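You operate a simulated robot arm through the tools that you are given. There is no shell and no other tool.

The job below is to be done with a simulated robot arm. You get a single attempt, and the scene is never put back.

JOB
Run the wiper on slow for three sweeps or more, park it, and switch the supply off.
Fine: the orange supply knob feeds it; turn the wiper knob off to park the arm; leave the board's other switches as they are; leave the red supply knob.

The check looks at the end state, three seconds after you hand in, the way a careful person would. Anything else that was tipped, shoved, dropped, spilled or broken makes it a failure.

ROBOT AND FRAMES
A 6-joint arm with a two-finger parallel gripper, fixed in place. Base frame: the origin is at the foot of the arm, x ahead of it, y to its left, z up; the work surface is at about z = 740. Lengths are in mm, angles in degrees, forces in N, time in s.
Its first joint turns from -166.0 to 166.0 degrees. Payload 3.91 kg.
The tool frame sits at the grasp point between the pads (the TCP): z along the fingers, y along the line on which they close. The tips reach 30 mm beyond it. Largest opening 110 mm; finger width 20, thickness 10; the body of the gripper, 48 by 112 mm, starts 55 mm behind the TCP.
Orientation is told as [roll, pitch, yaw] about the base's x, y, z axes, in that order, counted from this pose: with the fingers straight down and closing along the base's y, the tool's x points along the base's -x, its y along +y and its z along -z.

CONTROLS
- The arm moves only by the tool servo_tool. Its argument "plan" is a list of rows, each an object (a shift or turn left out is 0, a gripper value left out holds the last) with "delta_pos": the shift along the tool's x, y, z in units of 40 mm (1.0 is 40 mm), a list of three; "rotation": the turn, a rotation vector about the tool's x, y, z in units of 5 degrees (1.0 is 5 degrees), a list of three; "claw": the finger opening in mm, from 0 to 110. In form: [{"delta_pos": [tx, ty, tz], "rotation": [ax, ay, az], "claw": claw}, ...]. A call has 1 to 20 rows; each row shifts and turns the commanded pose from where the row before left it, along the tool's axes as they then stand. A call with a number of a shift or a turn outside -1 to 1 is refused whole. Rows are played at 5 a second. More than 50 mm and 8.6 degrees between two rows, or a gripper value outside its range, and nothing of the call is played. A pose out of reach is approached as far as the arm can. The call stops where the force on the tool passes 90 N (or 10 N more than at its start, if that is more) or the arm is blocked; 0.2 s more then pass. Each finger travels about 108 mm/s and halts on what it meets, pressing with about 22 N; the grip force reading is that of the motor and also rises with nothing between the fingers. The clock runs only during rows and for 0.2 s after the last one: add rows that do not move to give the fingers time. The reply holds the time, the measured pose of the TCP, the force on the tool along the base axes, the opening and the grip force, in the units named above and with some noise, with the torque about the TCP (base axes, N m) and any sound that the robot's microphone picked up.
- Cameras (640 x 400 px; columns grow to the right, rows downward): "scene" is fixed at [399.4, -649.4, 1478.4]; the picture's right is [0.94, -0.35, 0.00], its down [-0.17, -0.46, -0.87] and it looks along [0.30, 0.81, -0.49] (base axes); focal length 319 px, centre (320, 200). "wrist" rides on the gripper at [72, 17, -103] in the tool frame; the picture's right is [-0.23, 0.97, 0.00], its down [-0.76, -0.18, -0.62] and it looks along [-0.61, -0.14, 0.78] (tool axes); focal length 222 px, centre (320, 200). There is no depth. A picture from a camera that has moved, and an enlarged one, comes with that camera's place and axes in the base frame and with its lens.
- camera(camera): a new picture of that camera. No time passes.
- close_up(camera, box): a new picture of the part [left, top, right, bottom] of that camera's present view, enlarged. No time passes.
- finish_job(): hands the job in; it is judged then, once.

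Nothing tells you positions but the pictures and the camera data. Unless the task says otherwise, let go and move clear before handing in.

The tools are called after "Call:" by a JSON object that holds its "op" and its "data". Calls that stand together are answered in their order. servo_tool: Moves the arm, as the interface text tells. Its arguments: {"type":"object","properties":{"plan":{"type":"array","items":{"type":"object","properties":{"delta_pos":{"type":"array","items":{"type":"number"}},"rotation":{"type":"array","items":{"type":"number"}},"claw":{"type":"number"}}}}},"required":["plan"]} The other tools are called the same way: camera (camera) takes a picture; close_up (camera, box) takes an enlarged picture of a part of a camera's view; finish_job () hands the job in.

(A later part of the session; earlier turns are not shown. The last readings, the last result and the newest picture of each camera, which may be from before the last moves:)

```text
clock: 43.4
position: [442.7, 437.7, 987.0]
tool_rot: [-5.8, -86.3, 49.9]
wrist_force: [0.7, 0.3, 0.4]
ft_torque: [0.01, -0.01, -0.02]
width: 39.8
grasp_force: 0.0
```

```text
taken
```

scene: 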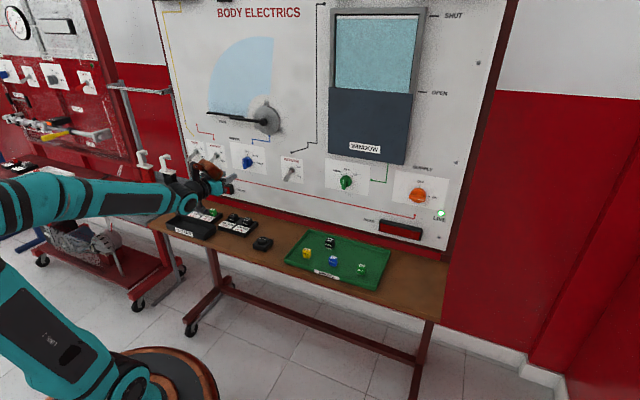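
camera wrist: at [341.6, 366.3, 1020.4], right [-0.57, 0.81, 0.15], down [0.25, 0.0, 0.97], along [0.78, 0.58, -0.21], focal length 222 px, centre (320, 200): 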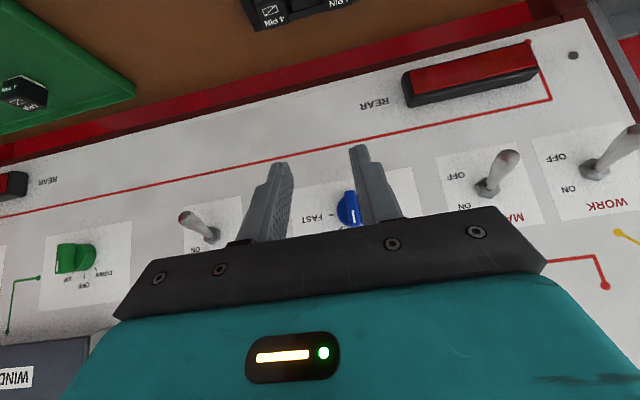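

It passed through the straight-wrist point and is now on the good branch. I'll correct the residual 3.7° pitch and ~1° yaw, then look at the wiper knob.

Call:
{"op": "servo_tool", "data": {"plan": [{"rotation": [-0.18, -0.74, 0.07]}, {}, {}]}}

Call:
{"op": "camera", "data": {"camera": "wrist"}}

Call:
{"op": "close_up", "data": {"camera": "wrist", "box": [260, 50, 420, 150]}}

```text
clock: 44.2
position: [434.9, 444.1, 989.2]
tool_rot: [-4.3, -90.0, 49.0]
wrist_force: [0.1, 0.1, -0.5]
ft_torque: [0.0, 0.02, -0.02]
width: 40.2
grasp_force: 0.0
out of reach, approached as far as the arm can: row 1
```

```text
taken
camera wrist: at [348.7, 383.6, 917.9], right [-0.68, 0.69, 0.23], down [-0.32, -0.56, 0.76], along [0.66, 0.45, 0.61], focal length 222 px, centre (320, 200)
```

wrist: 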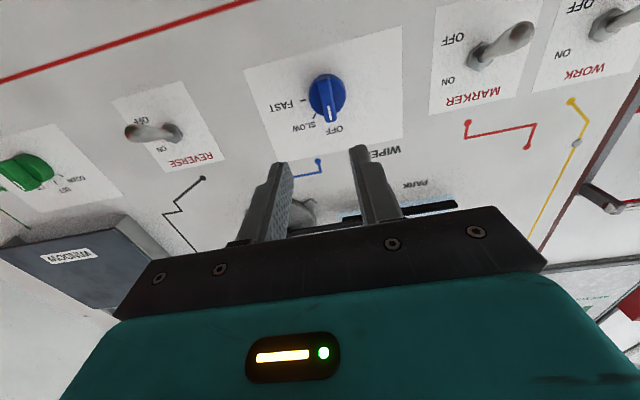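

```text
4.00 times, centred on (340, 100) of wrist
camera zoom: at [348.7, 383.6, 917.9], right [-0.68, 0.69, 0.23], down [-0.32, -0.56, 0.76], along [0.66, 0.45, 0.61], focal length 888 px, centre (240, 600)
```

zoom: 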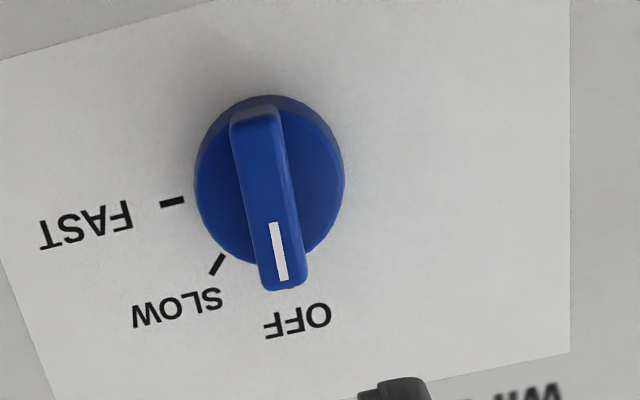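

The knob is straight ahead, about 9 mm below and 11 mm left of the tool axis, with the bar vertical at OFF. I'll move outward and correct alignment.

Call:
{"op": "servo_tool", "data": {"plan": [{"delta_pos": [0, 0, 0.4]}, {"delta_pos": [0.12, 0.12, 0.4]}, {"delta_pos": [0.11, 0.14, 0.2]}, {}, {}]}}

Call:
{"op": "camera", "data": {"camera": "wrist"}}

Call:
{"op": "close_up", "data": {"camera": "wrist", "box": [240, 70, 400, 170]}}

Call:
{"op": "camera", "data": {"camera": "scene"}}

```text
clock: 45.4
position: [456.4, 479.7, 980.0]
tool_rot: [-6.9, -89.9, 51.6]
wrist_force: [1.1, -0.7, -0.3]
ft_torque: [0.0, 0.06, 0.01]
width: 39.9
grasp_force: 0.1
```

```text
taken
camera wrist: at [370.1, 419.1, 908.9], right [-0.68, 0.69, 0.23], down [-0.32, -0.56, 0.76], along [0.66, 0.45, 0.61], focal length 222 px, centre (320, 200)
```

wrist: 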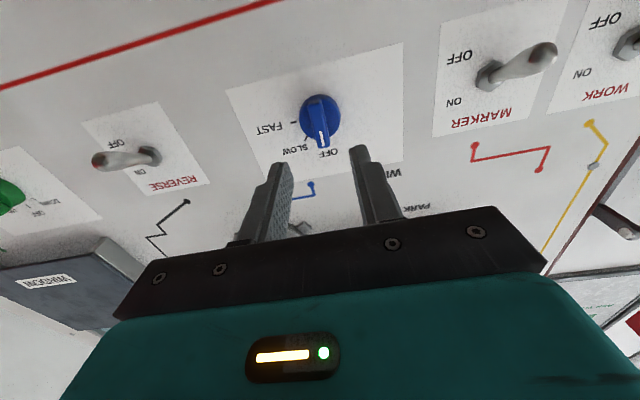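

```text
4.00 times, centred on (320, 120) of wrist
camera zoom: at [370.1, 419.1, 908.9], right [-0.68, 0.69, 0.23], down [-0.32, -0.56, 0.76], along [0.66, 0.45, 0.61], focal length 888 px, centre (320, 520)
```

zoom: 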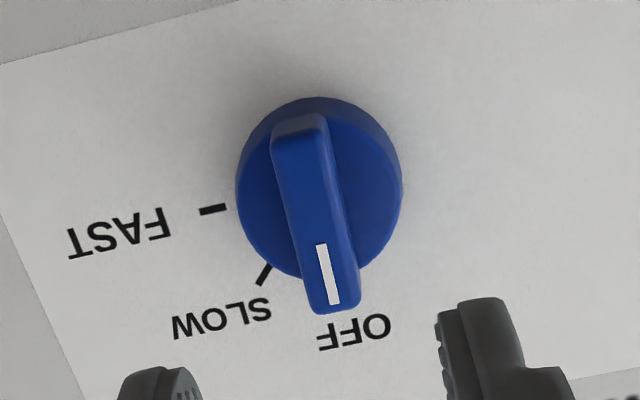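

```text
taken
```

scene: 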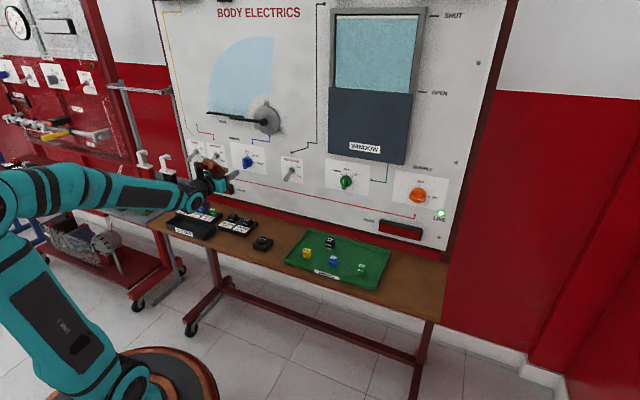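

Alignment is within about 1-2 mm and everything is in reach now. I'll advance 40 mm and re-measure before straddling the bar.

Call:
{"op": "servo_tool", "data": {"plan": [{"delta_pos": [0, 0, 0.5]}, {"delta_pos": [0, 0, 0.5]}, {}, {}]}}

Call:
{"op": "close_up", "data": {"camera": "wrist", "box": [240, 90, 400, 190]}}

Call:
{"op": "close_up", "data": {"camera": "scene", "box": [170, 90, 310, 220]}}

```text
clock: 46.4
position: [480.3, 508.8, 980.1]
tool_rot: [-4.8, -90.0, 49.1]
wrist_force: [-0.1, -0.5, 0.7]
ft_torque: [0.0, 0.0, 0.0]
width: 40.1
grasp_force: 0.1
out of reach, approached as far as the arm can: row 2
```

```text
4.00 times, centred on (320, 140) of wrist
camera zoom: at [394.2, 449.0, 909.7], right [-0.68, 0.7, 0.23], down [-0.32, -0.56, 0.76], along [0.66, 0.45, 0.6], focal length 888 px, centre (320, 440)
```

zoom: 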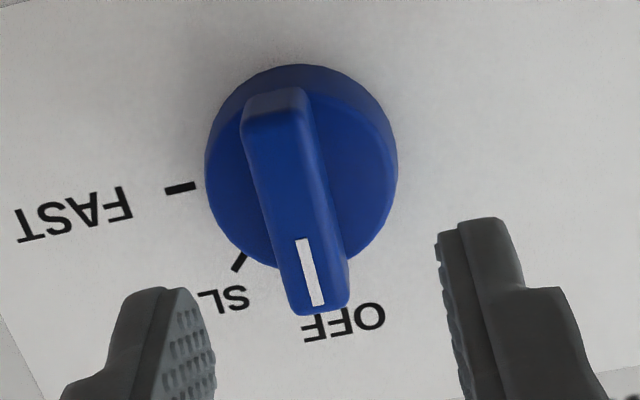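

```text
3.08 times, centred on (240, 155) of scene
camera zoom: at [399.4, -649.4, 1478.4], right [0.94, -0.35, 0.0], down [-0.17, -0.46, -0.87], along [0.3, 0.81, -0.49], focal length 983 px, centre (566, 338)
```

zoom: 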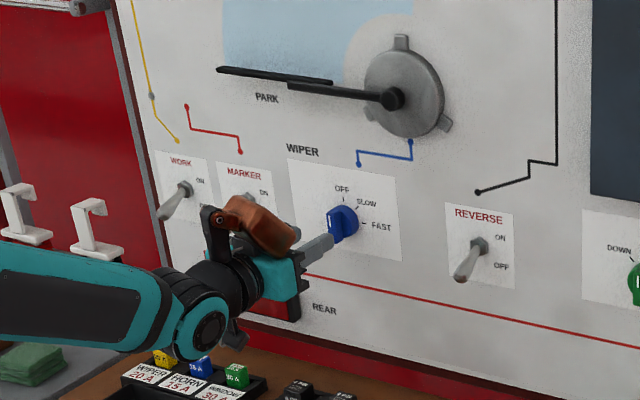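

Tracking drifted about 4 mm left and 0.7° in yaw in this region. I'll correct that with the knob front still about 30 mm ahead of the tips.

Call:
{"op": "servo_tool", "data": {"plan": [{"delta_pos": [0, -0.05, 0], "rotation": [-0.07, 0, 0]}, {"delta_pos": [0, -0.05, 0], "rotation": [-0.07, 0, 0]}, {}, {}]}}

Call:
{"op": "close_up", "data": {"camera": "wrist", "box": [240, 90, 400, 190]}}

```text
clock: 47.4
position: [481.0, 509.1, 980.9]
tool_rot: [-4.6, -89.9, 48.9]
wrist_force: [0.7, 0.3, -0.3]
ft_torque: [0.03, 0.0, -0.01]
width: 39.7
grasp_force: 0.1
out of reach, approached as far as the arm can: row 2
```

```text
4.00 times, centred on (320, 140) of wrist
camera zoom: at [394.2, 449.0, 909.7], right [-0.68, 0.7, 0.23], down [-0.32, -0.56, 0.76], along [0.66, 0.45, 0.6], focal length 888 px, centre (320, 440)
```

zoom: 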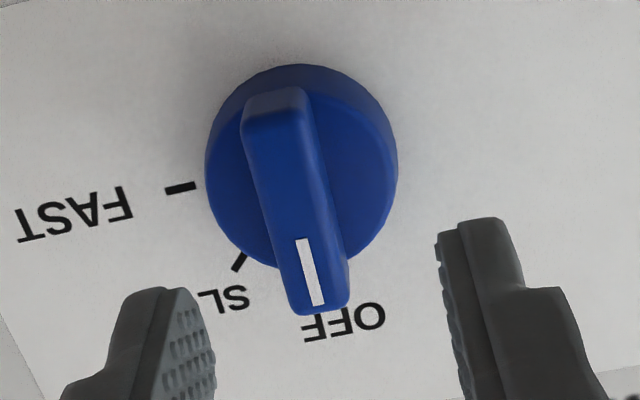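

The arm refuses right or yaw-left corrections here, so another wrist joint is near its limit. With the fingers still clear of the knob, I'll test whether rolling about the tool axis (the motion needed to turn the knob) is available in this pose.

Call:
{"op": "servo_tool", "data": {"plan": [{"rotation": [0, 0, 1]}, {"rotation": [0, 0, 1]}, {"rotation": [0, 0, 1]}, {}]}}

```text
clock: 48.4
position: [461.8, 522.6, 987.1]
tool_rot: [88.2, -79.3, -43.7]
wrist_force: [0.3, 0.1, -0.7]
ft_torque: [0.0, -0.03, -0.01]
width: 39.9
grasp_force: 0.1
out of reach, approached as far as the arm can: row 1, 2, 3
```

Roll in the + direction is blocked, so the last joint is at its limit. The gripper is symmetric, so I'll back off and roll −180°, which should put that joint mid-range and give full freedom for the knob turn.

Call:
{"op": "servo_tool", "data": {"plan": [{"delta_pos": [0, 0, -0.5]}, {"delta_pos": [0, 0, -0.5]}, {"rotation": [0, 0, -1]}, {"rotation": [0, 0, -1]}, {"rotation": [0, 0, -1]}, {"rotation": [0, 0, -1]}, {"rotation": [0, 0, -1]}, {"rotation": [0, 0, -1]}, {"rotation": [0, 0, -1]}, {"rotation": [0, 0, -1]}, {}]}}

Call:
{"op": "camera", "data": {"camera": "scene"}}

Call:
{"op": "camera", "data": {"camera": "wrist"}}

```text
clock: 50.8
position: [434.4, 494.0, 986.9]
tool_rot: [-89.9, -61.1, 135.0]
wrist_force: [-0.2, 0.5, 0.3]
ft_torque: [0.02, 0.02, -0.02]
width: 40.2
grasp_force: 0.2
```

```text
taken
```

scene: 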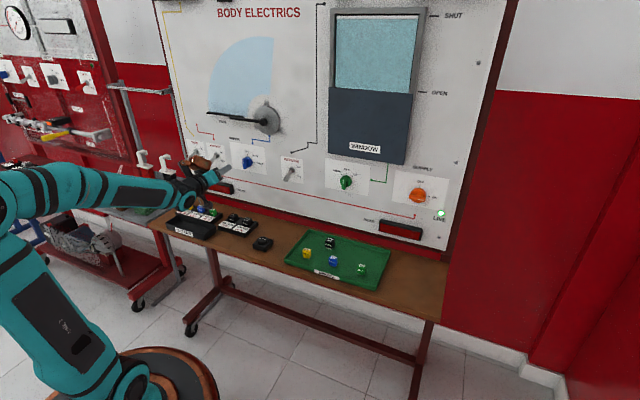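

```text
taken
camera wrist: at [375.2, 406.5, 915.6], right [-0.68, 0.68, -0.27], down [-0.59, -0.29, 0.75], along [0.43, 0.68, 0.6], focal length 222 px, centre (320, 200)
```

wrist: 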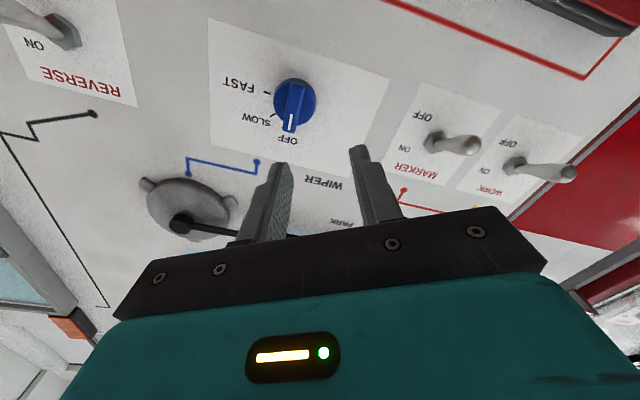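

All −roll rows were accepted, confirming the diagnosis. I'll continue rolling toward −180°.

Call:
{"op": "servo_tool", "data": {"plan": [{"rotation": [0, 0, -1]}, {"rotation": [0, 0, -1]}, {"rotation": [0, 0, -1]}, {"rotation": [0, 0, -1]}, {"rotation": [0, 0, -1]}, {"rotation": [0, 0, -1]}, {"rotation": [0, 0, -1]}, {"rotation": [0, 0, -1]}, {"rotation": [0, 0, -1]}, {"rotation": [0, 0, -1]}, {"rotation": [0, 0, -1]}, {"rotation": [0, 0, -1]}, {"rotation": [0, 0, -1]}, {"rotation": [0, 0, -1]}, {"rotation": [0, 0, -1]}, {"rotation": [0, 0, -1]}, {"rotation": [0, 0, -1]}, {"rotation": [0, 0, -1]}, {}]}}

Call:
{"op": "servo_tool", "data": {"plan": [{"rotation": [0, 0, -1]}, {"rotation": [0, 0, -1]}, {"rotation": [0, 0, -1]}, {"rotation": [0, 0, -1]}, {"rotation": [0, 0, -1]}, {"rotation": [0, 0, -1]}, {"rotation": [0, 0, -1]}, {"rotation": [0, 0, -1]}, {"rotation": [0, 0, -1]}, {"rotation": [0, 0, -1]}, {"rotation": [0, 0, -1]}, {"rotation": [0, 0, -1]}, {}, {}]}}

Call:
{"op": "camera", "data": {"camera": "wrist"}}

Call:
{"op": "camera", "data": {"camera": "scene"}}

```text
clock: 54.8
position: [434.7, 495.0, 986.7]
tool_rot: [-90.0, 29.0, 135.2]
wrist_force: [-0.3, -0.3, -0.1]
ft_torque: [0.0, 0.02, 0.02]
width: 40.1
grasp_force: 0.0
```

```text
clock: 57.8
position: [433.8, 493.1, 986.3]
tool_rot: [-86.6, 89.1, 138.4]
wrist_force: [0.3, 0.1, 0.6]
ft_torque: [0.02, -0.04, 0.02]
width: 40.2
grasp_force: 0.0
```

```text
taken
camera wrist: at [373.5, 408.1, 1059.5], right [0.69, -0.68, -0.24], down [-0.58, -0.31, -0.76], along [0.44, 0.66, -0.61], focal length 222 px, centre (320, 200)
```

wrist: 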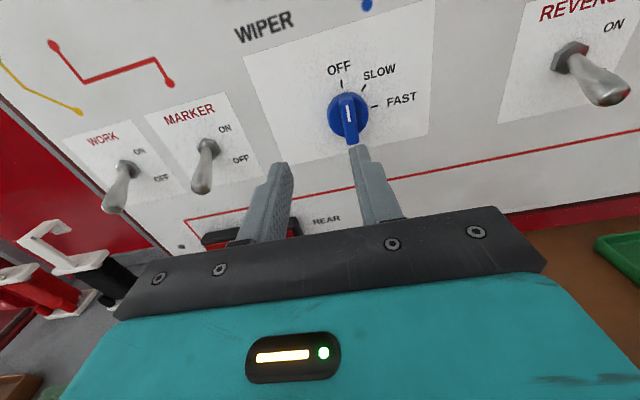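

```text
taken
```

scene: 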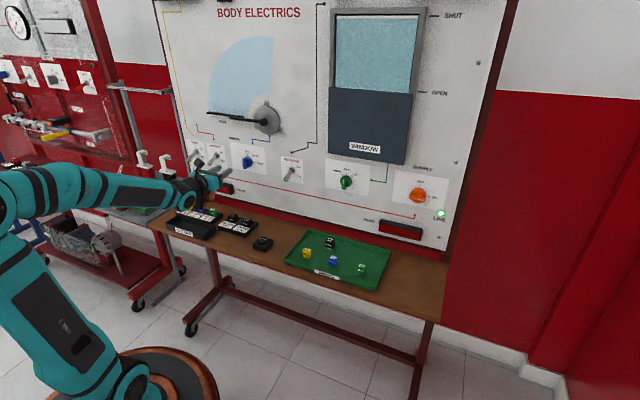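

The camera is now above with an upright picture and the pose is fully controllable. I'll shift right 25 mm and down 6 mm to line up with the wiper knob and trim the last 0.9° of roll.

Call:
{"op": "servo_tool", "data": {"plan": [{"delta_pos": [-0.08, 0.31, 0], "rotation": [0, 0, -0.18]}, {"delta_pos": [-0.08, 0.31, 0]}, {}, {}]}}

Call:
{"op": "close_up", "data": {"camera": "wrist", "box": [240, 70, 400, 170]}}

```text
clock: 58.8
position: [451.5, 476.8, 979.6]
tool_rot: [-50.0, 89.8, 174.9]
wrist_force: [0.2, -0.1, 0.4]
ft_torque: [0.0, -0.01, 0.03]
width: 40.1
grasp_force: 0.1
```

```text
4.00 times, centred on (320, 120) of wrist
camera zoom: at [389.6, 392.7, 1053.4], right [0.69, -0.69, -0.23], down [-0.57, -0.31, -0.76], along [0.45, 0.65, -0.61], focal length 888 px, centre (320, 520)
```

zoom: 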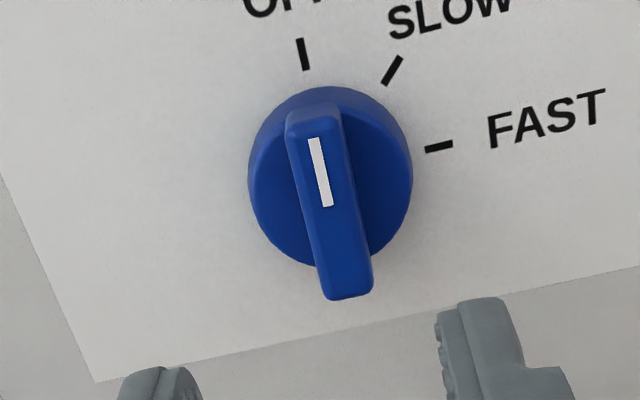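

No warnings now. Averaging both camera orientations puts the wiper knob at u≈−15 mm and z≈979.7 mm. I'll nudge right 2.8 mm and advance 44 mm.

Call:
{"op": "servo_tool", "data": {"plan": [{"delta_pos": [0, 0.07, 0]}, {"delta_pos": [0, 0, 0.55]}, {"delta_pos": [0, 0, 0.55]}, {}, {}]}}

Call:
{"op": "close_up", "data": {"camera": "wrist", "box": [240, 90, 400, 190]}}

Call:
{"op": "close_up", "data": {"camera": "scene", "box": [170, 90, 310, 220]}}

```text
clock: 60.0
position: [479.3, 510.5, 981.8]
tool_rot: [-37.7, 89.9, -173.0]
wrist_force: [-0.5, 0.5, 0.3]
ft_torque: [0.01, 0.01, 0.01]
width: 40.0
grasp_force: 0.2
out of reach, approached as far as the arm can: row 2, 3
```

```text
4.00 times, centred on (320, 140) of wrist
camera zoom: at [416.9, 425.5, 1055.0], right [0.68, -0.69, -0.23], down [-0.57, -0.31, -0.76], along [0.46, 0.65, -0.61], focal length 888 px, centre (320, 440)
```

zoom: 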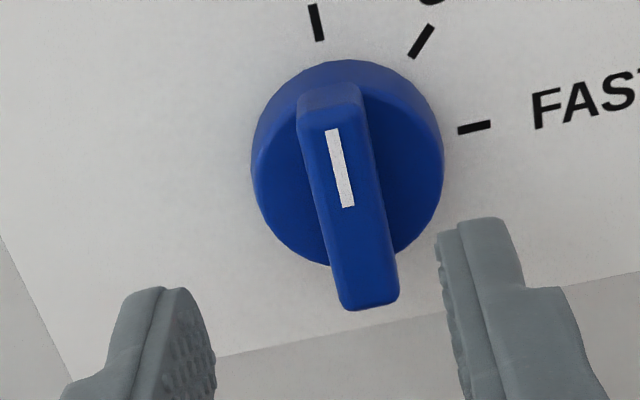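

```text
3.08 times, centred on (240, 155) of scene
camera zoom: at [399.4, -649.4, 1478.4], right [0.94, -0.35, 0.0], down [-0.17, -0.46, -0.87], along [0.3, 0.81, -0.49], focal length 983 px, centre (566, 338)
```

zoom: 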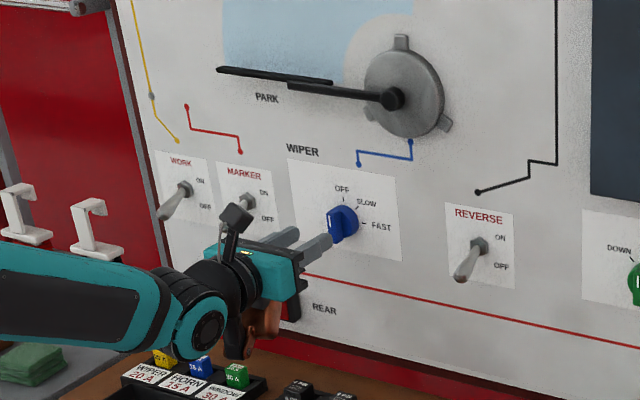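

The limit is lateral, so a small outward yaw should free it. I'll tilt the tool 2° to the right, which is harmless for gripping, and shift right and down onto the knob's line.

Call:
{"op": "servo_tool", "data": {"plan": [{"rotation": [-0.2, 0, 0]}, {"rotation": [-0.2, 0, 0]}, {"delta_pos": [-0.05, 0.05, 0]}, {"delta_pos": [0, 0.05, 0]}, {}, {}]}}

Call:
{"op": "close_up", "data": {"camera": "wrist", "box": [240, 90, 400, 190]}}

```text
clock: 61.4
position: [480.9, 507.3, 979.0]
tool_rot: [-65.7, 89.8, 157.6]
wrist_force: [-0.7, -0.1, 0.4]
ft_torque: [0.03, -0.04, 0.02]
width: 39.8
grasp_force: 0.1
```

```text
4.00 times, centred on (320, 140) of wrist
camera zoom: at [417.4, 424.4, 1053.1], right [0.67, -0.71, -0.23], down [-0.58, -0.3, -0.76], along [0.47, 0.64, -0.61], focal length 888 px, centre (320, 440)
```

zoom: 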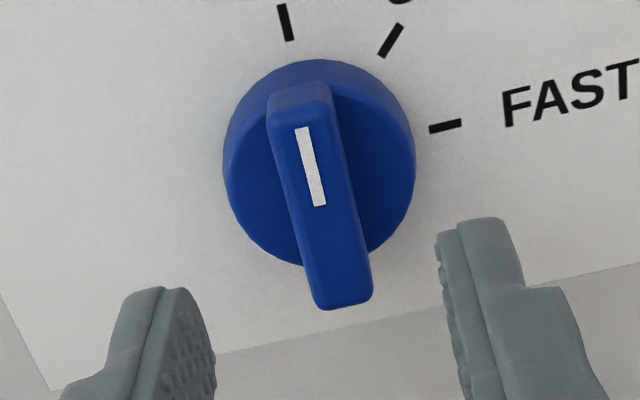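

Accepted without warnings, and the knob is now centred on the tool axis to within about 1 mm. I'll advance to straddle the bar.

Call:
{"op": "servo_tool", "data": {"plan": [{"delta_pos": [-0.025, 0, 0.45]}, {"delta_pos": [0, 0, 0.5]}, {}, {}]}}

Call:
{"op": "close_up", "data": {"camera": "wrist", "box": [240, 90, 400, 190]}}

```text
clock: 62.4
position: [509.3, 532.5, 978.9]
tool_rot: [-65.9, 89.8, 157.2]
wrist_force: [-0.5, 0.6, -0.2]
ft_torque: [0.02, 0.0, 0.02]
width: 40.0
grasp_force: 0.0
```

```text
4.00 times, centred on (320, 140) of wrist
camera zoom: at [445.6, 450.4, 1053.0], right [0.67, -0.71, -0.23], down [-0.58, -0.3, -0.76], along [0.47, 0.64, -0.61], focal length 888 px, centre (320, 440)
```

zoom: 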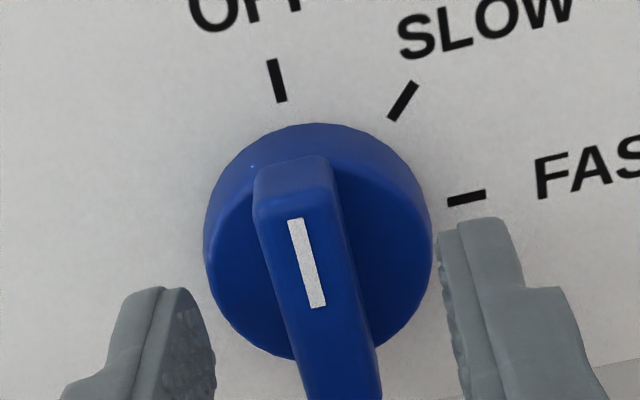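

Straddling the bar with about 5 mm of overlap and no contact. I'll go in 6 mm more and close on it.

Call:
{"op": "servo_tool", "data": {"plan": [{"delta_pos": [0, 0, 0.15]}, {}, {"claw": 25}, {"claw": 18}, {"claw": 10}, {"claw": 5}, {}]}}

Call:
{"op": "close_up", "data": {"camera": "wrist", "box": [240, 90, 400, 190]}}

```text
clock: 64.0
position: [515.4, 536.0, 978.0]
tool_rot: [-65.3, 89.8, 157.9]
wrist_force: [3.1, -3.9, 0.8]
ft_torque: [0.01, -0.03, 0.64]
width: 13.5
grasp_force: 44.7
```

```text
4.00 times, centred on (320, 140) of wrist
camera zoom: at [450.2, 454.3, 1052.0], right [0.67, -0.71, -0.23], down [-0.58, -0.3, -0.76], along [0.47, 0.64, -0.61], focal length 888 px, centre (320, 440)
```

zoom: 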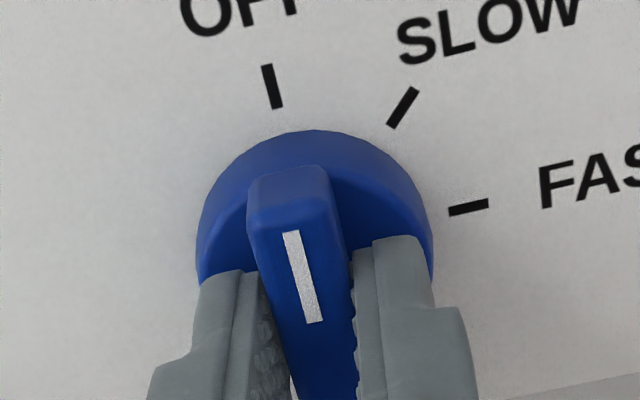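

Gripped cleanly with only about 5 N of side load. I'll turn clockwise 15° and check, aiming for SLOW at 45°.

Call:
{"op": "servo_tool", "data": {"plan": [{"rotation": [0, 0, 1]}, {"rotation": [0, 0, 1]}, {"rotation": [0, 0, 1]}, {}]}}

Call:
{"op": "close_up", "data": {"camera": "wrist", "box": [240, 90, 400, 190]}}

```text
clock: 65.0
position: [513.4, 537.9, 977.8]
tool_rot: [-89.9, 74.8, 133.0]
wrist_force: [9.9, -0.1, 11.6]
ft_torque: [-0.07, 0.06, 0.73]
width: 13.4
grasp_force: 44.8
```

```text
4.00 times, centred on (320, 140) of wrist
camera zoom: at [462.3, 441.2, 1044.9], right [0.6, -0.64, -0.47], down [-0.71, -0.16, -0.69], along [0.37, 0.75, -0.55], focal length 888 px, centre (320, 440)
```

zoom: 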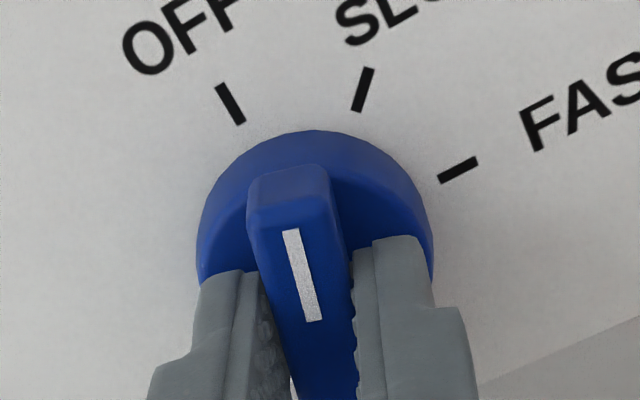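

The knob follows the gripper toward the SLOW tick. I'll turn the remaining 30°.

Call:
{"op": "servo_tool", "data": {"plan": [{"rotation": [0, 0, 1]}, {"rotation": [0, 0, 1]}, {"rotation": [0, 0, 1]}, {"rotation": [0, 0, 1]}, {"rotation": [0, 0, 1]}, {"rotation": [0, 0, 1]}, {}]}}

Call:
{"op": "close_up", "data": {"camera": "wrist", "box": [240, 90, 400, 190]}}

Call:
{"op": "camera", "data": {"camera": "scene"}}

```text
clock: 66.6
position: [512.6, 537.6, 979.2]
tool_rot: [-90.0, 44.8, 133.2]
wrist_force: [8.2, 8.3, 18.8]
ft_torque: [0.32, -0.4, 0.94]
width: 13.1
grasp_force: 44.9
```

```text
4.00 times, centred on (320, 140) of wrist
camera zoom: at [480.7, 421.3, 1018.7], right [0.36, -0.38, -0.85], down [-0.91, 0.06, -0.41], along [0.21, 0.92, -0.33], focal length 888 px, centre (320, 440)
```

zoom: 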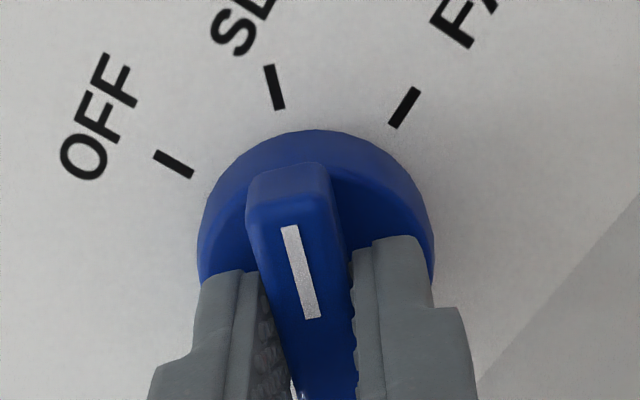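

```text
taken
```

scene: 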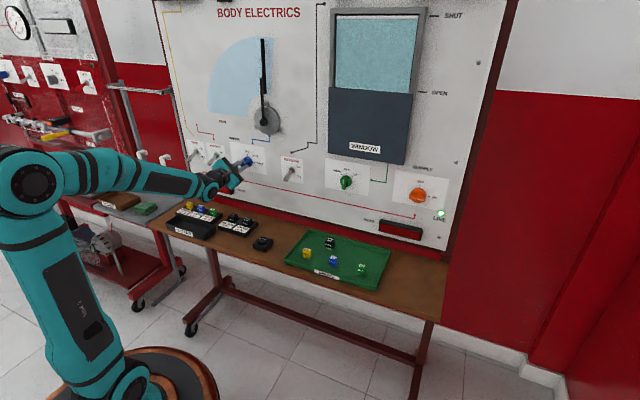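

The knob is at SLOW and the wiper is moving. I'll hold still and sample the wiper's motion to time and count the sweeps.

Call:
{"op": "servo_tool", "data": {"plan": [{}, {}]}}

Call:
{"op": "close_up", "data": {"camera": "scene", "box": [180, 20, 310, 180]}}

Call:
{"op": "servo_tool", "data": {"plan": [{}, {}]}}

Call:
{"op": "close_up", "data": {"camera": "scene", "box": [180, 20, 310, 180]}}

Call:
{"op": "servo_tool", "data": {"plan": [{}, {}]}}

Call:
{"op": "close_up", "data": {"camera": "scene", "box": [180, 20, 310, 180]}}

Call:
{"op": "servo_tool", "data": {"plan": [{}, {}]}}

Call:
{"op": "close_up", "data": {"camera": "scene", "box": [180, 20, 310, 180]}}

```text
clock: 67.2
position: [513.7, 537.9, 978.6]
tool_rot: [-90.0, 44.8, 133.2]
wrist_force: [8.2, 11.7, 21.6]
ft_torque: [0.8, -0.86, 0.4]
width: 13.1
grasp_force: 44.9
```

```text
2.50 times, centred on (245, 100) of scene
camera zoom: at [399.4, -649.4, 1478.4], right [0.94, -0.35, 0.0], down [-0.17, -0.46, -0.87], along [0.3, 0.81, -0.49], focal length 798 px, centre (508, 450)
```

zoom: 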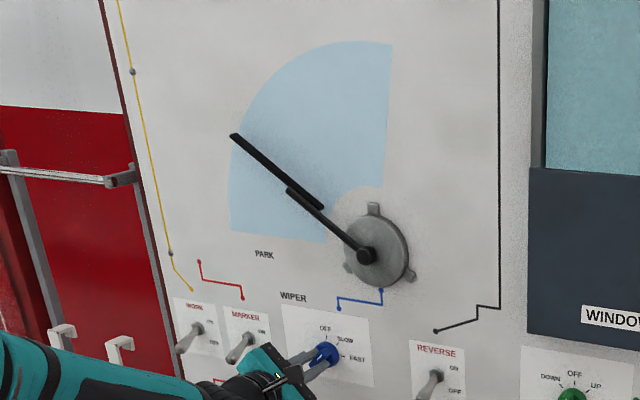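

```text
clock: 67.8
position: [513.7, 538.7, 977.4]
tool_rot: [-90.0, 45.1, 133.2]
wrist_force: [9.2, 15.2, 25.3]
ft_torque: [0.79, -0.83, 0.59]
width: 13.1
grasp_force: 44.6
```

```text
2.50 times, centred on (245, 100) of scene
camera zoom: at [399.4, -649.4, 1478.4], right [0.94, -0.35, 0.0], down [-0.17, -0.46, -0.87], along [0.3, 0.81, -0.49], focal length 798 px, centre (508, 450)
```

zoom: 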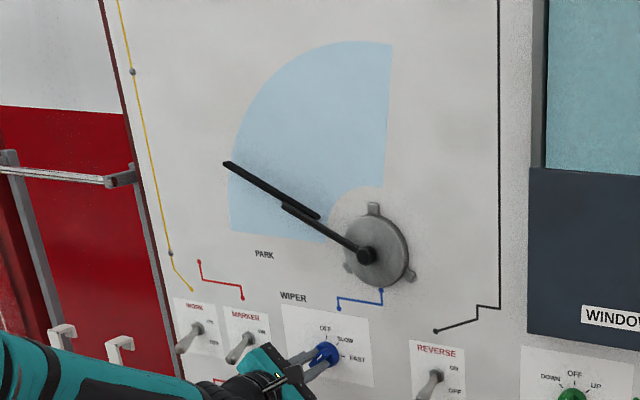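

```text
clock: 68.4
position: [513.4, 537.4, 978.2]
tool_rot: [-90.1, 44.9, 133.3]
wrist_force: [10.4, 17.6, 28.8]
ft_torque: [0.75, -0.83, 0.68]
width: 13.2
grasp_force: 45.0
```

```text
2.50 times, centred on (245, 100) of scene
camera zoom: at [399.4, -649.4, 1478.4], right [0.94, -0.35, 0.0], down [-0.17, -0.46, -0.87], along [0.3, 0.81, -0.49], focal length 798 px, centre (508, 450)
```

zoom: 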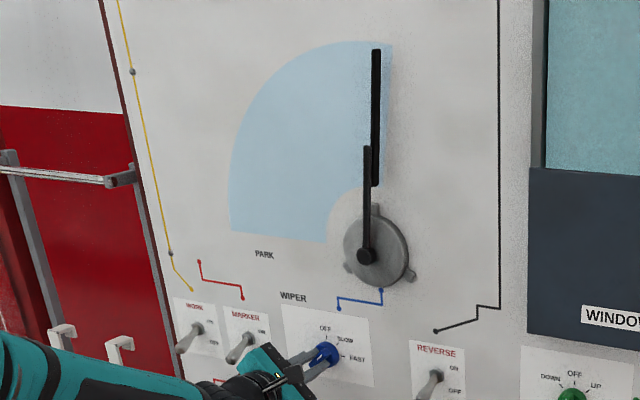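

```text
clock: 69.0
position: [513.1, 537.9, 978.4]
tool_rot: [-90.0, 44.8, 133.3]
wrist_force: [11.2, 18.7, 31.6]
ft_torque: [0.77, -0.88, 0.64]
width: 13.3
grasp_force: 45.3
```

```text
2.50 times, centred on (245, 100) of scene
camera zoom: at [399.4, -649.4, 1478.4], right [0.94, -0.35, 0.0], down [-0.17, -0.46, -0.87], along [0.3, 0.81, -0.49], focal length 798 px, centre (508, 450)
```

zoom: 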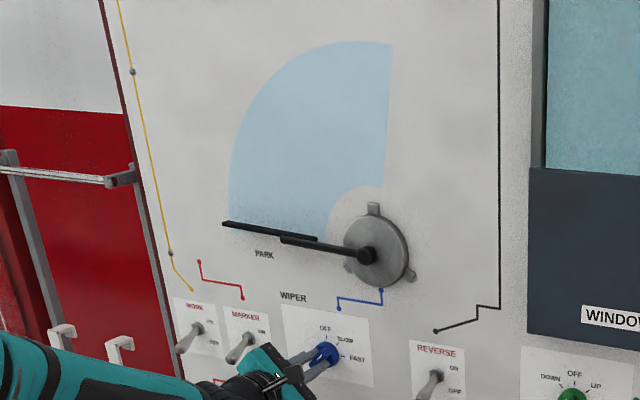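

The wiper sweeps fully between park and vertical. Side force is slowly building while I hold, so I'll open the fingers in place to relieve it and let the wiper run.

Call:
{"op": "servo_tool", "data": {"plan": [{"claw": 16}, {"claw": 22}, {"claw": 30}, {}, {}]}}

Call:
{"op": "close_up", "data": {"camera": "wrist", "box": [240, 90, 400, 190]}}

Call:
{"op": "close_up", "data": {"camera": "scene", "box": [180, 20, 310, 180]}}

```text
clock: 70.2
position: [513.4, 538.8, 977.9]
tool_rot: [-90.0, 44.8, 133.2]
wrist_force: [0.1, 0.1, -0.3]
ft_torque: [-0.01, 0.0, 0.01]
width: 30.2
grasp_force: 0.2
```

```text
4.00 times, centred on (320, 140) of wrist
camera zoom: at [480.9, 421.1, 1018.0], right [0.36, -0.38, -0.85], down [-0.91, 0.06, -0.41], along [0.21, 0.92, -0.33], focal length 888 px, centre (320, 440)
```

zoom: 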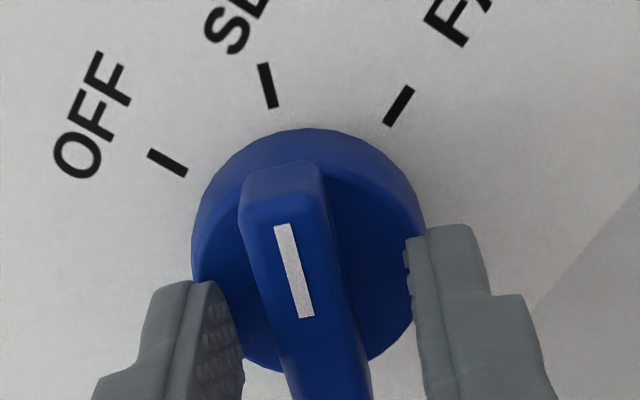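

```text
2.50 times, centred on (245, 100) of scene
camera zoom: at [399.4, -649.4, 1478.4], right [0.94, -0.35, 0.0], down [-0.17, -0.46, -0.87], along [0.3, 0.81, -0.49], focal length 798 px, centre (508, 450)
```

zoom: 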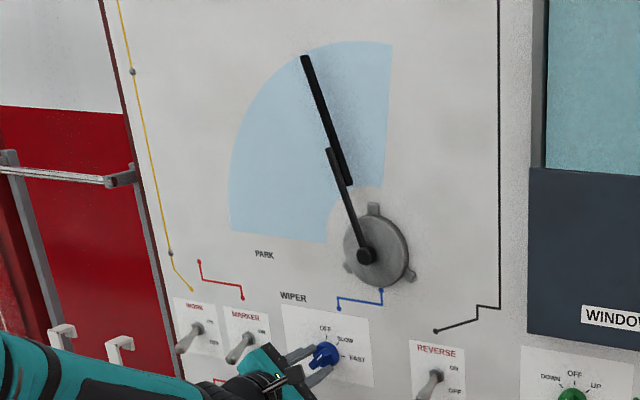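

The knob stays at SLOW by itself, the fingers are clear of the bar with zero force, and the wiper keeps sweeping. I'll trim 1 mm of offset and wait a good while for several full sweeps.

Call:
{"op": "servo_tool", "data": {"plan": [{"delta_pos": [0, -0.025, 0]}, {}]}}

Call:
{"op": "close_up", "data": {"camera": "scene", "box": [180, 20, 310, 180]}}

Call:
{"op": "servo_tool", "data": {"plan": [{}]}}

Call:
{"op": "close_up", "data": {"camera": "scene", "box": [180, 20, 310, 180]}}

Call:
{"op": "servo_tool", "data": {"plan": [{}]}}

Call:
{"op": "close_up", "data": {"camera": "scene", "box": [180, 20, 310, 180]}}

Call:
{"op": "servo_tool", "data": {"plan": [{}]}}

Call:
{"op": "close_up", "data": {"camera": "scene", "box": [180, 20, 310, 180]}}

Call:
{"op": "servo_tool", "data": {"plan": [{}, {}, {}, {}, {}, {}, {}, {}, {}, {}, {}, {}, {}, {}, {}, {}, {}, {}, {}, {}]}}

Call:
{"op": "close_up", "data": {"camera": "scene", "box": [180, 20, 310, 180]}}

Call:
{"op": "servo_tool", "data": {"plan": [{}, {}, {}, {}, {}, {}, {}, {}, {}, {}, {}, {}, {}, {}, {}, {}, {}, {}, {}, {}]}}

Call:
{"op": "close_up", "data": {"camera": "scene", "box": [180, 20, 310, 180]}}

```text
clock: 70.8
position: [513.8, 538.3, 977.0]
tool_rot: [-89.9, 44.9, 133.1]
wrist_force: [0.3, 0.3, 0.1]
ft_torque: [-0.05, 0.02, -0.01]
width: 29.9
grasp_force: 0.0
```

```text
2.50 times, centred on (245, 100) of scene
camera zoom: at [399.4, -649.4, 1478.4], right [0.94, -0.35, 0.0], down [-0.17, -0.46, -0.87], along [0.3, 0.81, -0.49], focal length 798 px, centre (508, 450)
```

zoom: 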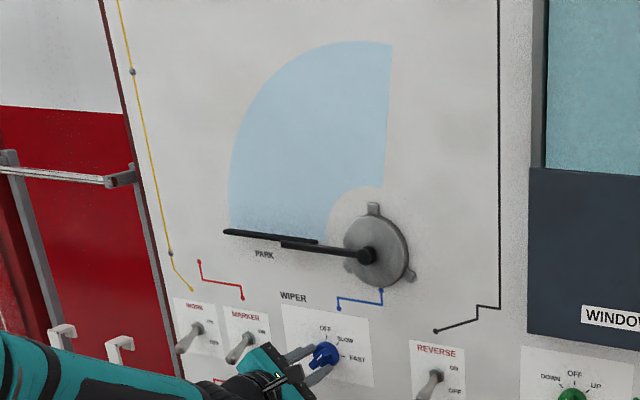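

```text
clock: 71.2
position: [513.1, 539.0, 978.8]
tool_rot: [-89.8, 44.8, 133.1]
wrist_force: [-0.4, -0.9, 0.5]
ft_torque: [-0.01, 0.02, 0.04]
width: 29.9
grasp_force: 0.1
```

```text
2.50 times, centred on (245, 100) of scene
camera zoom: at [399.4, -649.4, 1478.4], right [0.94, -0.35, 0.0], down [-0.17, -0.46, -0.87], along [0.3, 0.81, -0.49], focal length 798 px, centre (508, 450)
```

zoom: 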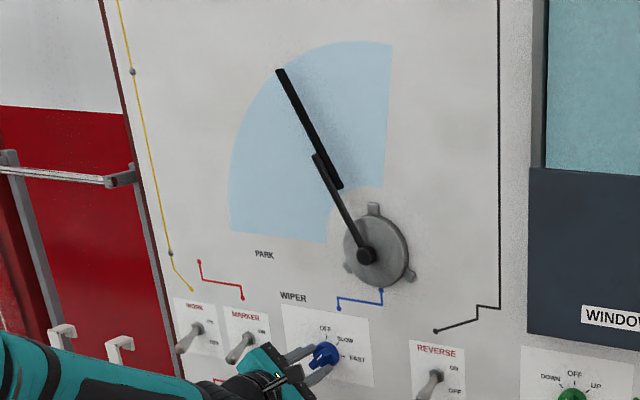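

```text
clock: 71.6
position: [515.1, 538.8, 977.2]
tool_rot: [-89.9, 44.8, 133.1]
wrist_force: [0.2, 0.2, 1.0]
ft_torque: [0.02, -0.01, -0.02]
width: 30.0
grasp_force: 0.0
```

```text
2.50 times, centred on (245, 100) of scene
camera zoom: at [399.4, -649.4, 1478.4], right [0.94, -0.35, 0.0], down [-0.17, -0.46, -0.87], along [0.3, 0.81, -0.49], focal length 798 px, centre (508, 450)
```

zoom: 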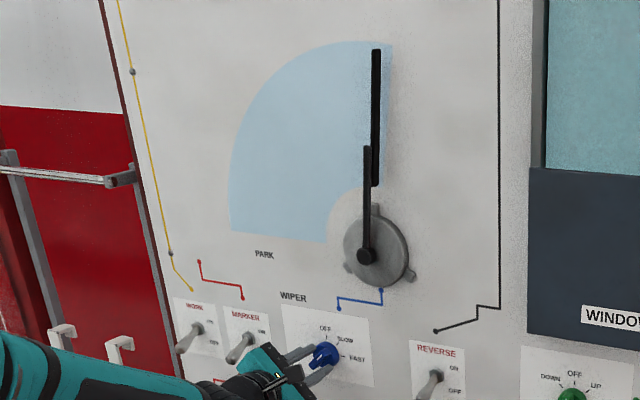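

```text
clock: 72.0
position: [512.7, 538.0, 979.4]
tool_rot: [-89.9, 44.7, 133.2]
wrist_force: [0.0, 0.9, 0.2]
ft_torque: [0.01, 0.02, 0.0]
width: 29.9
grasp_force: 0.0
```

```text
2.50 times, centred on (245, 100) of scene
camera zoom: at [399.4, -649.4, 1478.4], right [0.94, -0.35, 0.0], down [-0.17, -0.46, -0.87], along [0.3, 0.81, -0.49], focal length 798 px, centre (508, 450)
```

zoom: 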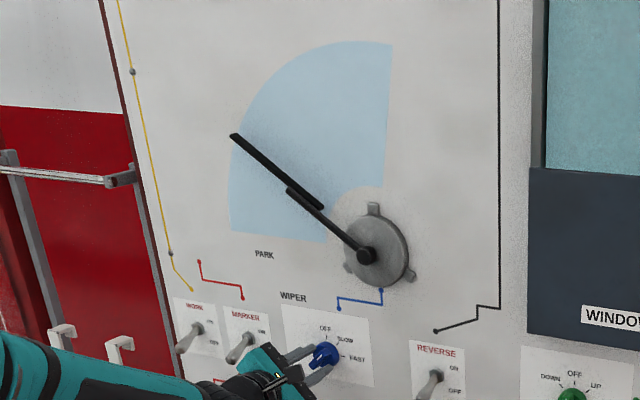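

```text
clock: 76.2
position: [513.2, 539.0, 978.8]
tool_rot: [-89.9, 44.8, 133.1]
wrist_force: [0.5, 0.1, 0.4]
ft_torque: [-0.04, -0.03, -0.02]
width: 30.0
grasp_force: 0.1
```

```text
2.50 times, centred on (245, 100) of scene
camera zoom: at [399.4, -649.4, 1478.4], right [0.94, -0.35, 0.0], down [-0.17, -0.46, -0.87], along [0.3, 0.81, -0.49], focal length 798 px, centre (508, 450)
```

zoom: 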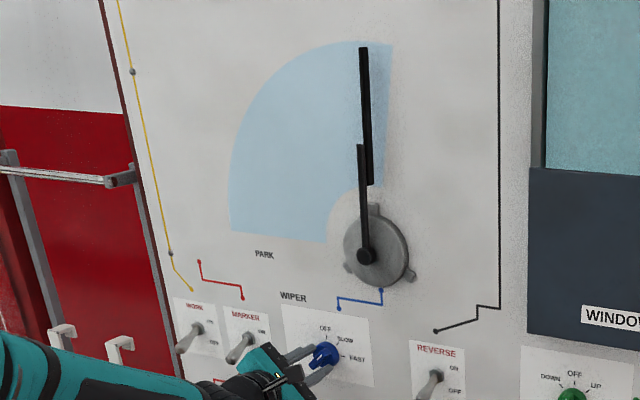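

```text
clock: 80.4
position: [512.4, 538.2, 978.7]
tool_rot: [-89.9, 44.7, 133.2]
wrist_force: [-0.3, 0.7, 0.7]
ft_torque: [0.03, 0.0, -0.01]
width: 30.2
grasp_force: 0.2
```

```text
2.50 times, centred on (245, 100) of scene
camera zoom: at [399.4, -649.4, 1478.4], right [0.94, -0.35, 0.0], down [-0.17, -0.46, -0.87], along [0.3, 0.81, -0.49], focal length 798 px, centre (508, 450)
```

zoom: 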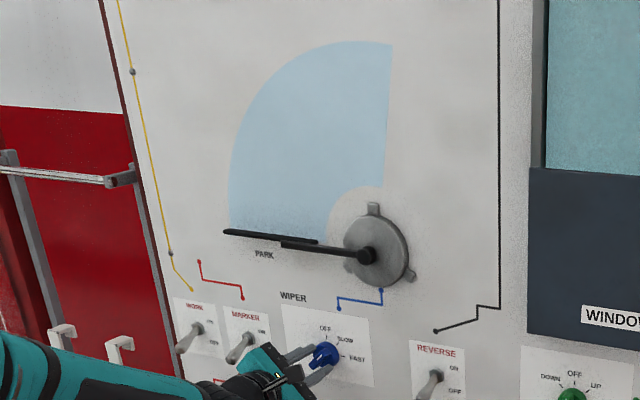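

That's 14 s on SLOW at roughly 1.6 s per cycle, so about eight sweeps, well over three. Next I'll re-grip the bar and turn it back 45° counter-clockwise to OFF.

Call:
{"op": "servo_tool", "data": {"plan": [{"claw": 20}, {"claw": 12}, {"claw": 5}, {}]}}

Call:
{"op": "servo_tool", "data": {"plan": [{"rotation": [0, 0, -1]}, {"rotation": [0, 0, -1]}, {"rotation": [0, 0, -1]}, {"rotation": [0, 0, -1]}, {"rotation": [0, 0, -1]}, {"rotation": [0, 0, -1]}, {"rotation": [0, 0, -1]}, {"rotation": [0, 0, -1]}, {"rotation": [0, 0, -1]}, {}]}}

Call:
{"op": "close_up", "data": {"camera": "wrist", "box": [240, 90, 400, 190]}}

Call:
{"op": "close_up", "data": {"camera": "scene", "box": [180, 20, 310, 180]}}

```text
clock: 81.4
position: [514.7, 537.5, 978.3]
tool_rot: [-89.8, 44.7, 133.2]
wrist_force: [0.2, -3.2, -4.6]
ft_torque: [0.34, -0.35, 0.48]
width: 13.2
grasp_force: 45.2
```

```text
clock: 83.6
position: [514.2, 537.8, 978.3]
tool_rot: [-36.9, 89.6, -174.1]
wrist_force: [23.5, -17.3, -19.9]
ft_torque: [-0.05, 0.1, 0.09]
width: 13.3
grasp_force: 44.9
```

```text
4.00 times, centred on (320, 140) of wrist
camera zoom: at [449.9, 454.3, 1051.7], right [0.66, -0.71, -0.23], down [-0.58, -0.3, -0.76], along [0.47, 0.64, -0.61], focal length 888 px, centre (320, 440)
```

zoom: 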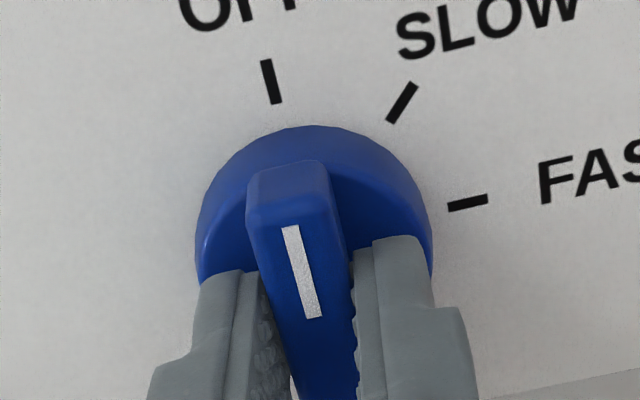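

```text
2.50 times, centred on (245, 100) of scene
camera zoom: at [399.4, -649.4, 1478.4], right [0.94, -0.35, 0.0], down [-0.17, -0.46, -0.87], along [0.3, 0.81, -0.49], focal length 798 px, centre (508, 450)
```

zoom: 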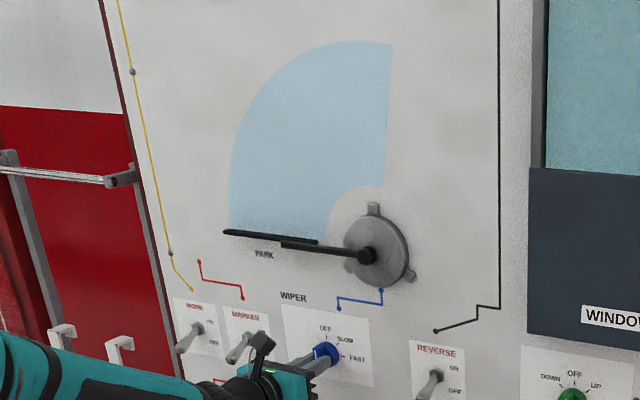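

The wiper stopped at PARK with the knob back at OFF. I'll release, watch that it stays parked, then back straight out.

Call:
{"op": "servo_tool", "data": {"plan": [{"claw": 16}, {"claw": 24}, {"claw": 40}, {}, {}]}}

Call:
{"op": "close_up", "data": {"camera": "wrist", "box": [240, 90, 400, 190]}}

Call:
{"op": "servo_tool", "data": {"plan": [{"delta_pos": [0, 0, -0.5]}, {"delta_pos": [0, 0, -0.5]}, {"delta_pos": [0, 0, -0.5]}, {}]}}

Call:
{"op": "camera", "data": {"camera": "wrist"}}

Call:
{"op": "camera", "data": {"camera": "scene"}}

```text
clock: 84.8
position: [513.2, 538.0, 978.8]
tool_rot: [-65.6, 89.8, 157.6]
wrist_force: [0.4, -0.5, -0.3]
ft_torque: [0.0, 0.02, -0.04]
width: 40.1
grasp_force: 0.0
```

```text
4.00 times, centred on (320, 140) of wrist
camera zoom: at [448.1, 455.3, 1052.9], right [0.67, -0.71, -0.23], down [-0.58, -0.3, -0.76], along [0.47, 0.64, -0.61], focal length 888 px, centre (320, 440)
```

zoom: 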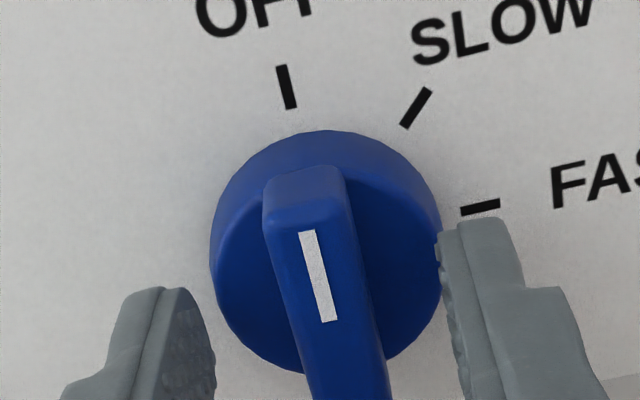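

```text
clock: 85.8
position: [469.2, 496.6, 978.5]
tool_rot: [-60.6, 89.9, 162.6]
wrist_force: [-0.1, -0.4, -0.1]
ft_torque: [0.02, 0.01, 0.01]
width: 40.2
grasp_force: 0.1
```

```text
taken
camera wrist: at [404.9, 413.1, 1052.6], right [0.67, -0.71, -0.23], down [-0.58, -0.3, -0.76], along [0.47, 0.64, -0.61], focal length 222 px, centre (320, 200)
```

wrist: 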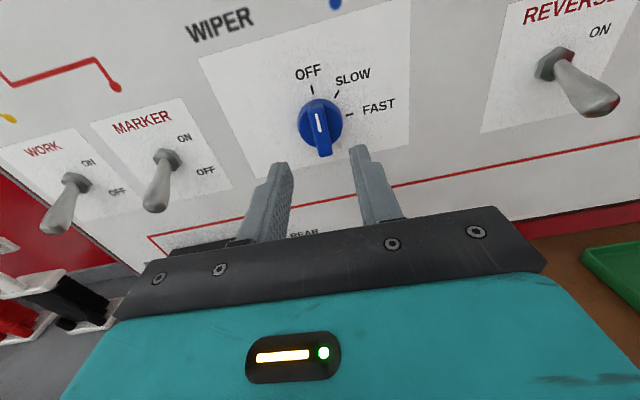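

```text
taken
```

scene: 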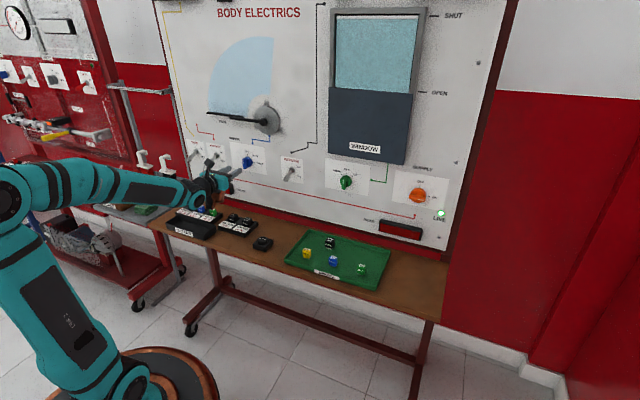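

The wiper is parked and its knob is at OFF. Now for the orange knob: I'll back off, move left to get clear of the wrist limit, roll back to the original roll, then retrace via tool-down as before.

Call:
{"op": "servo_tool", "data": {"plan": [{"delta_pos": [0, 0, -0.5]}, {"delta_pos": [0, -0.3, -0.5]}, {"delta_pos": [0.1, -0.8, -0.4]}, {"delta_pos": [0.1, -0.8, 0], "rotation": [0.18, 0, 0]}, {"delta_pos": [0.1, -0.8, 0], "rotation": [0.18, 0, 0]}, {"delta_pos": [0.1, -0.8, 0]}, {}]}}

Call:
{"op": "camera", "data": {"camera": "scene"}}

```text
clock: 87.4
position: [333.0, 561.1, 996.1]
tool_rot: [-69.2, 89.7, 155.7]
wrist_force: [-0.3, 0.1, -0.1]
ft_torque: [-0.01, 0.02, -0.01]
width: 39.8
grasp_force: 0.1
```

```text
taken
```

scene: 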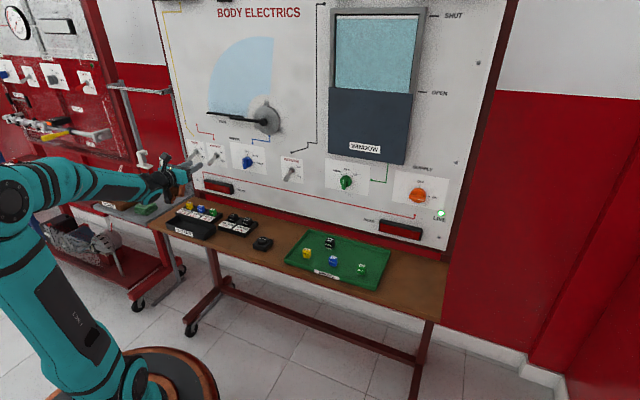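

Clear and accepted without warnings. I'll roll +180° back to the original roll.

Call:
{"op": "servo_tool", "data": {"plan": [{"rotation": [0, 0, 1]}, {"rotation": [0, 0, 1]}, {"rotation": [0, 0, 1]}, {"rotation": [0, 0, 1]}, {"rotation": [0, 0, 1]}, {"rotation": [0, 0, 1]}, {"rotation": [0, 0, 1]}, {"rotation": [0, 0, 1]}, {"rotation": [0, 0, 1]}, {"rotation": [0, 0, 1]}, {"rotation": [0, 0, 1]}, {"rotation": [0, 0, 1]}, {"rotation": [0, 0, 1]}, {"rotation": [0, 0, 1]}, {"rotation": [0, 0, 1]}, {"rotation": [0, 0, 1]}, {"rotation": [0, 0, 1]}, {"rotation": [0, 0, 1]}, {}]}}

Call:
{"op": "servo_tool", "data": {"plan": [{"rotation": [0, 0, 1]}, {"rotation": [0, 0, 1]}, {"rotation": [0, 0, 1]}, {"rotation": [0, 0, 1]}, {"rotation": [0, 0, 1]}, {"rotation": [0, 0, 1]}, {"rotation": [0, 0, 1]}, {"rotation": [0, 0, 1]}, {"rotation": [0, 0, 1]}, {"rotation": [0, 0, 1]}, {"rotation": [0, 0, 1]}, {"rotation": [0, 0, 1]}, {"rotation": [0, 0, 1]}, {"rotation": [0, 0, 1]}, {"rotation": [0, 0, 1]}, {"rotation": [0, 0, 1]}, {"rotation": [0, 0, 1]}, {"rotation": [0, 0, 1]}, {}]}}

```text
clock: 91.4
position: [330.6, 559.5, 995.0]
tool_rot: [-89.9, -0.3, 135.0]
wrist_force: [0.0, -0.1, 0.2]
ft_torque: [-0.02, -0.02, 0.02]
width: 39.9
grasp_force: 0.0
```

```text
clock: 95.4
position: [330.3, 559.5, 995.6]
tool_rot: [72.4, -89.9, -27.3]
wrist_force: [0.1, 0.2, 0.0]
ft_torque: [-0.01, -0.01, -0.01]
width: 40.3
grasp_force: 0.0
```

Roll is back to zero. Now I'll pitch down to vertical.

Call:
{"op": "servo_tool", "data": {"plan": [{"rotation": [0, 1, 0]}, {"rotation": [0, 1, 0]}, {"rotation": [0, 1, 0]}, {"rotation": [0, 1, 0]}, {"rotation": [0, 1, 0]}, {"rotation": [0, 1, 0]}, {"rotation": [0, 1, 0]}, {"rotation": [0, 1, 0]}, {"rotation": [0, 1, 0]}, {"rotation": [0, 1, 0]}, {"rotation": [0, 1, 0]}, {"rotation": [0, 1, 0]}, {"rotation": [0, 1, 0]}, {"rotation": [0, 1, 0]}, {"rotation": [0, 1, 0]}, {"rotation": [0, 1, 0]}, {"rotation": [0, 1, 0]}, {"rotation": [0, 1, 0]}, {}]}}

Call:
{"op": "camera", "data": {"camera": "scene"}}

```text
clock: 99.4
position: [330.3, 559.3, 996.3]
tool_rot: [0.1, 0.1, 45.1]
wrist_force: [0.3, -0.3, 0.3]
ft_torque: [-0.01, 0.0, 0.0]
width: 39.6
grasp_force: 0.0
```

```text
taken
```

scene: 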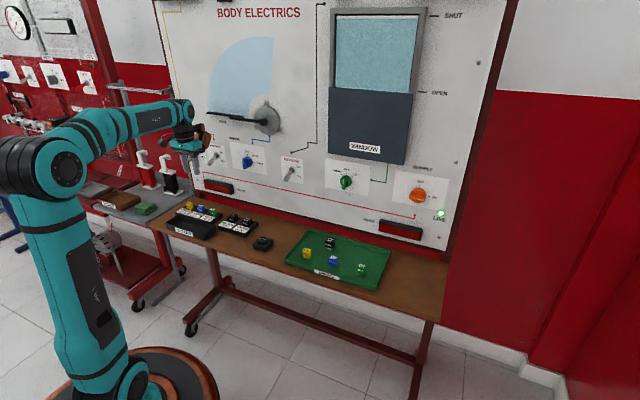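

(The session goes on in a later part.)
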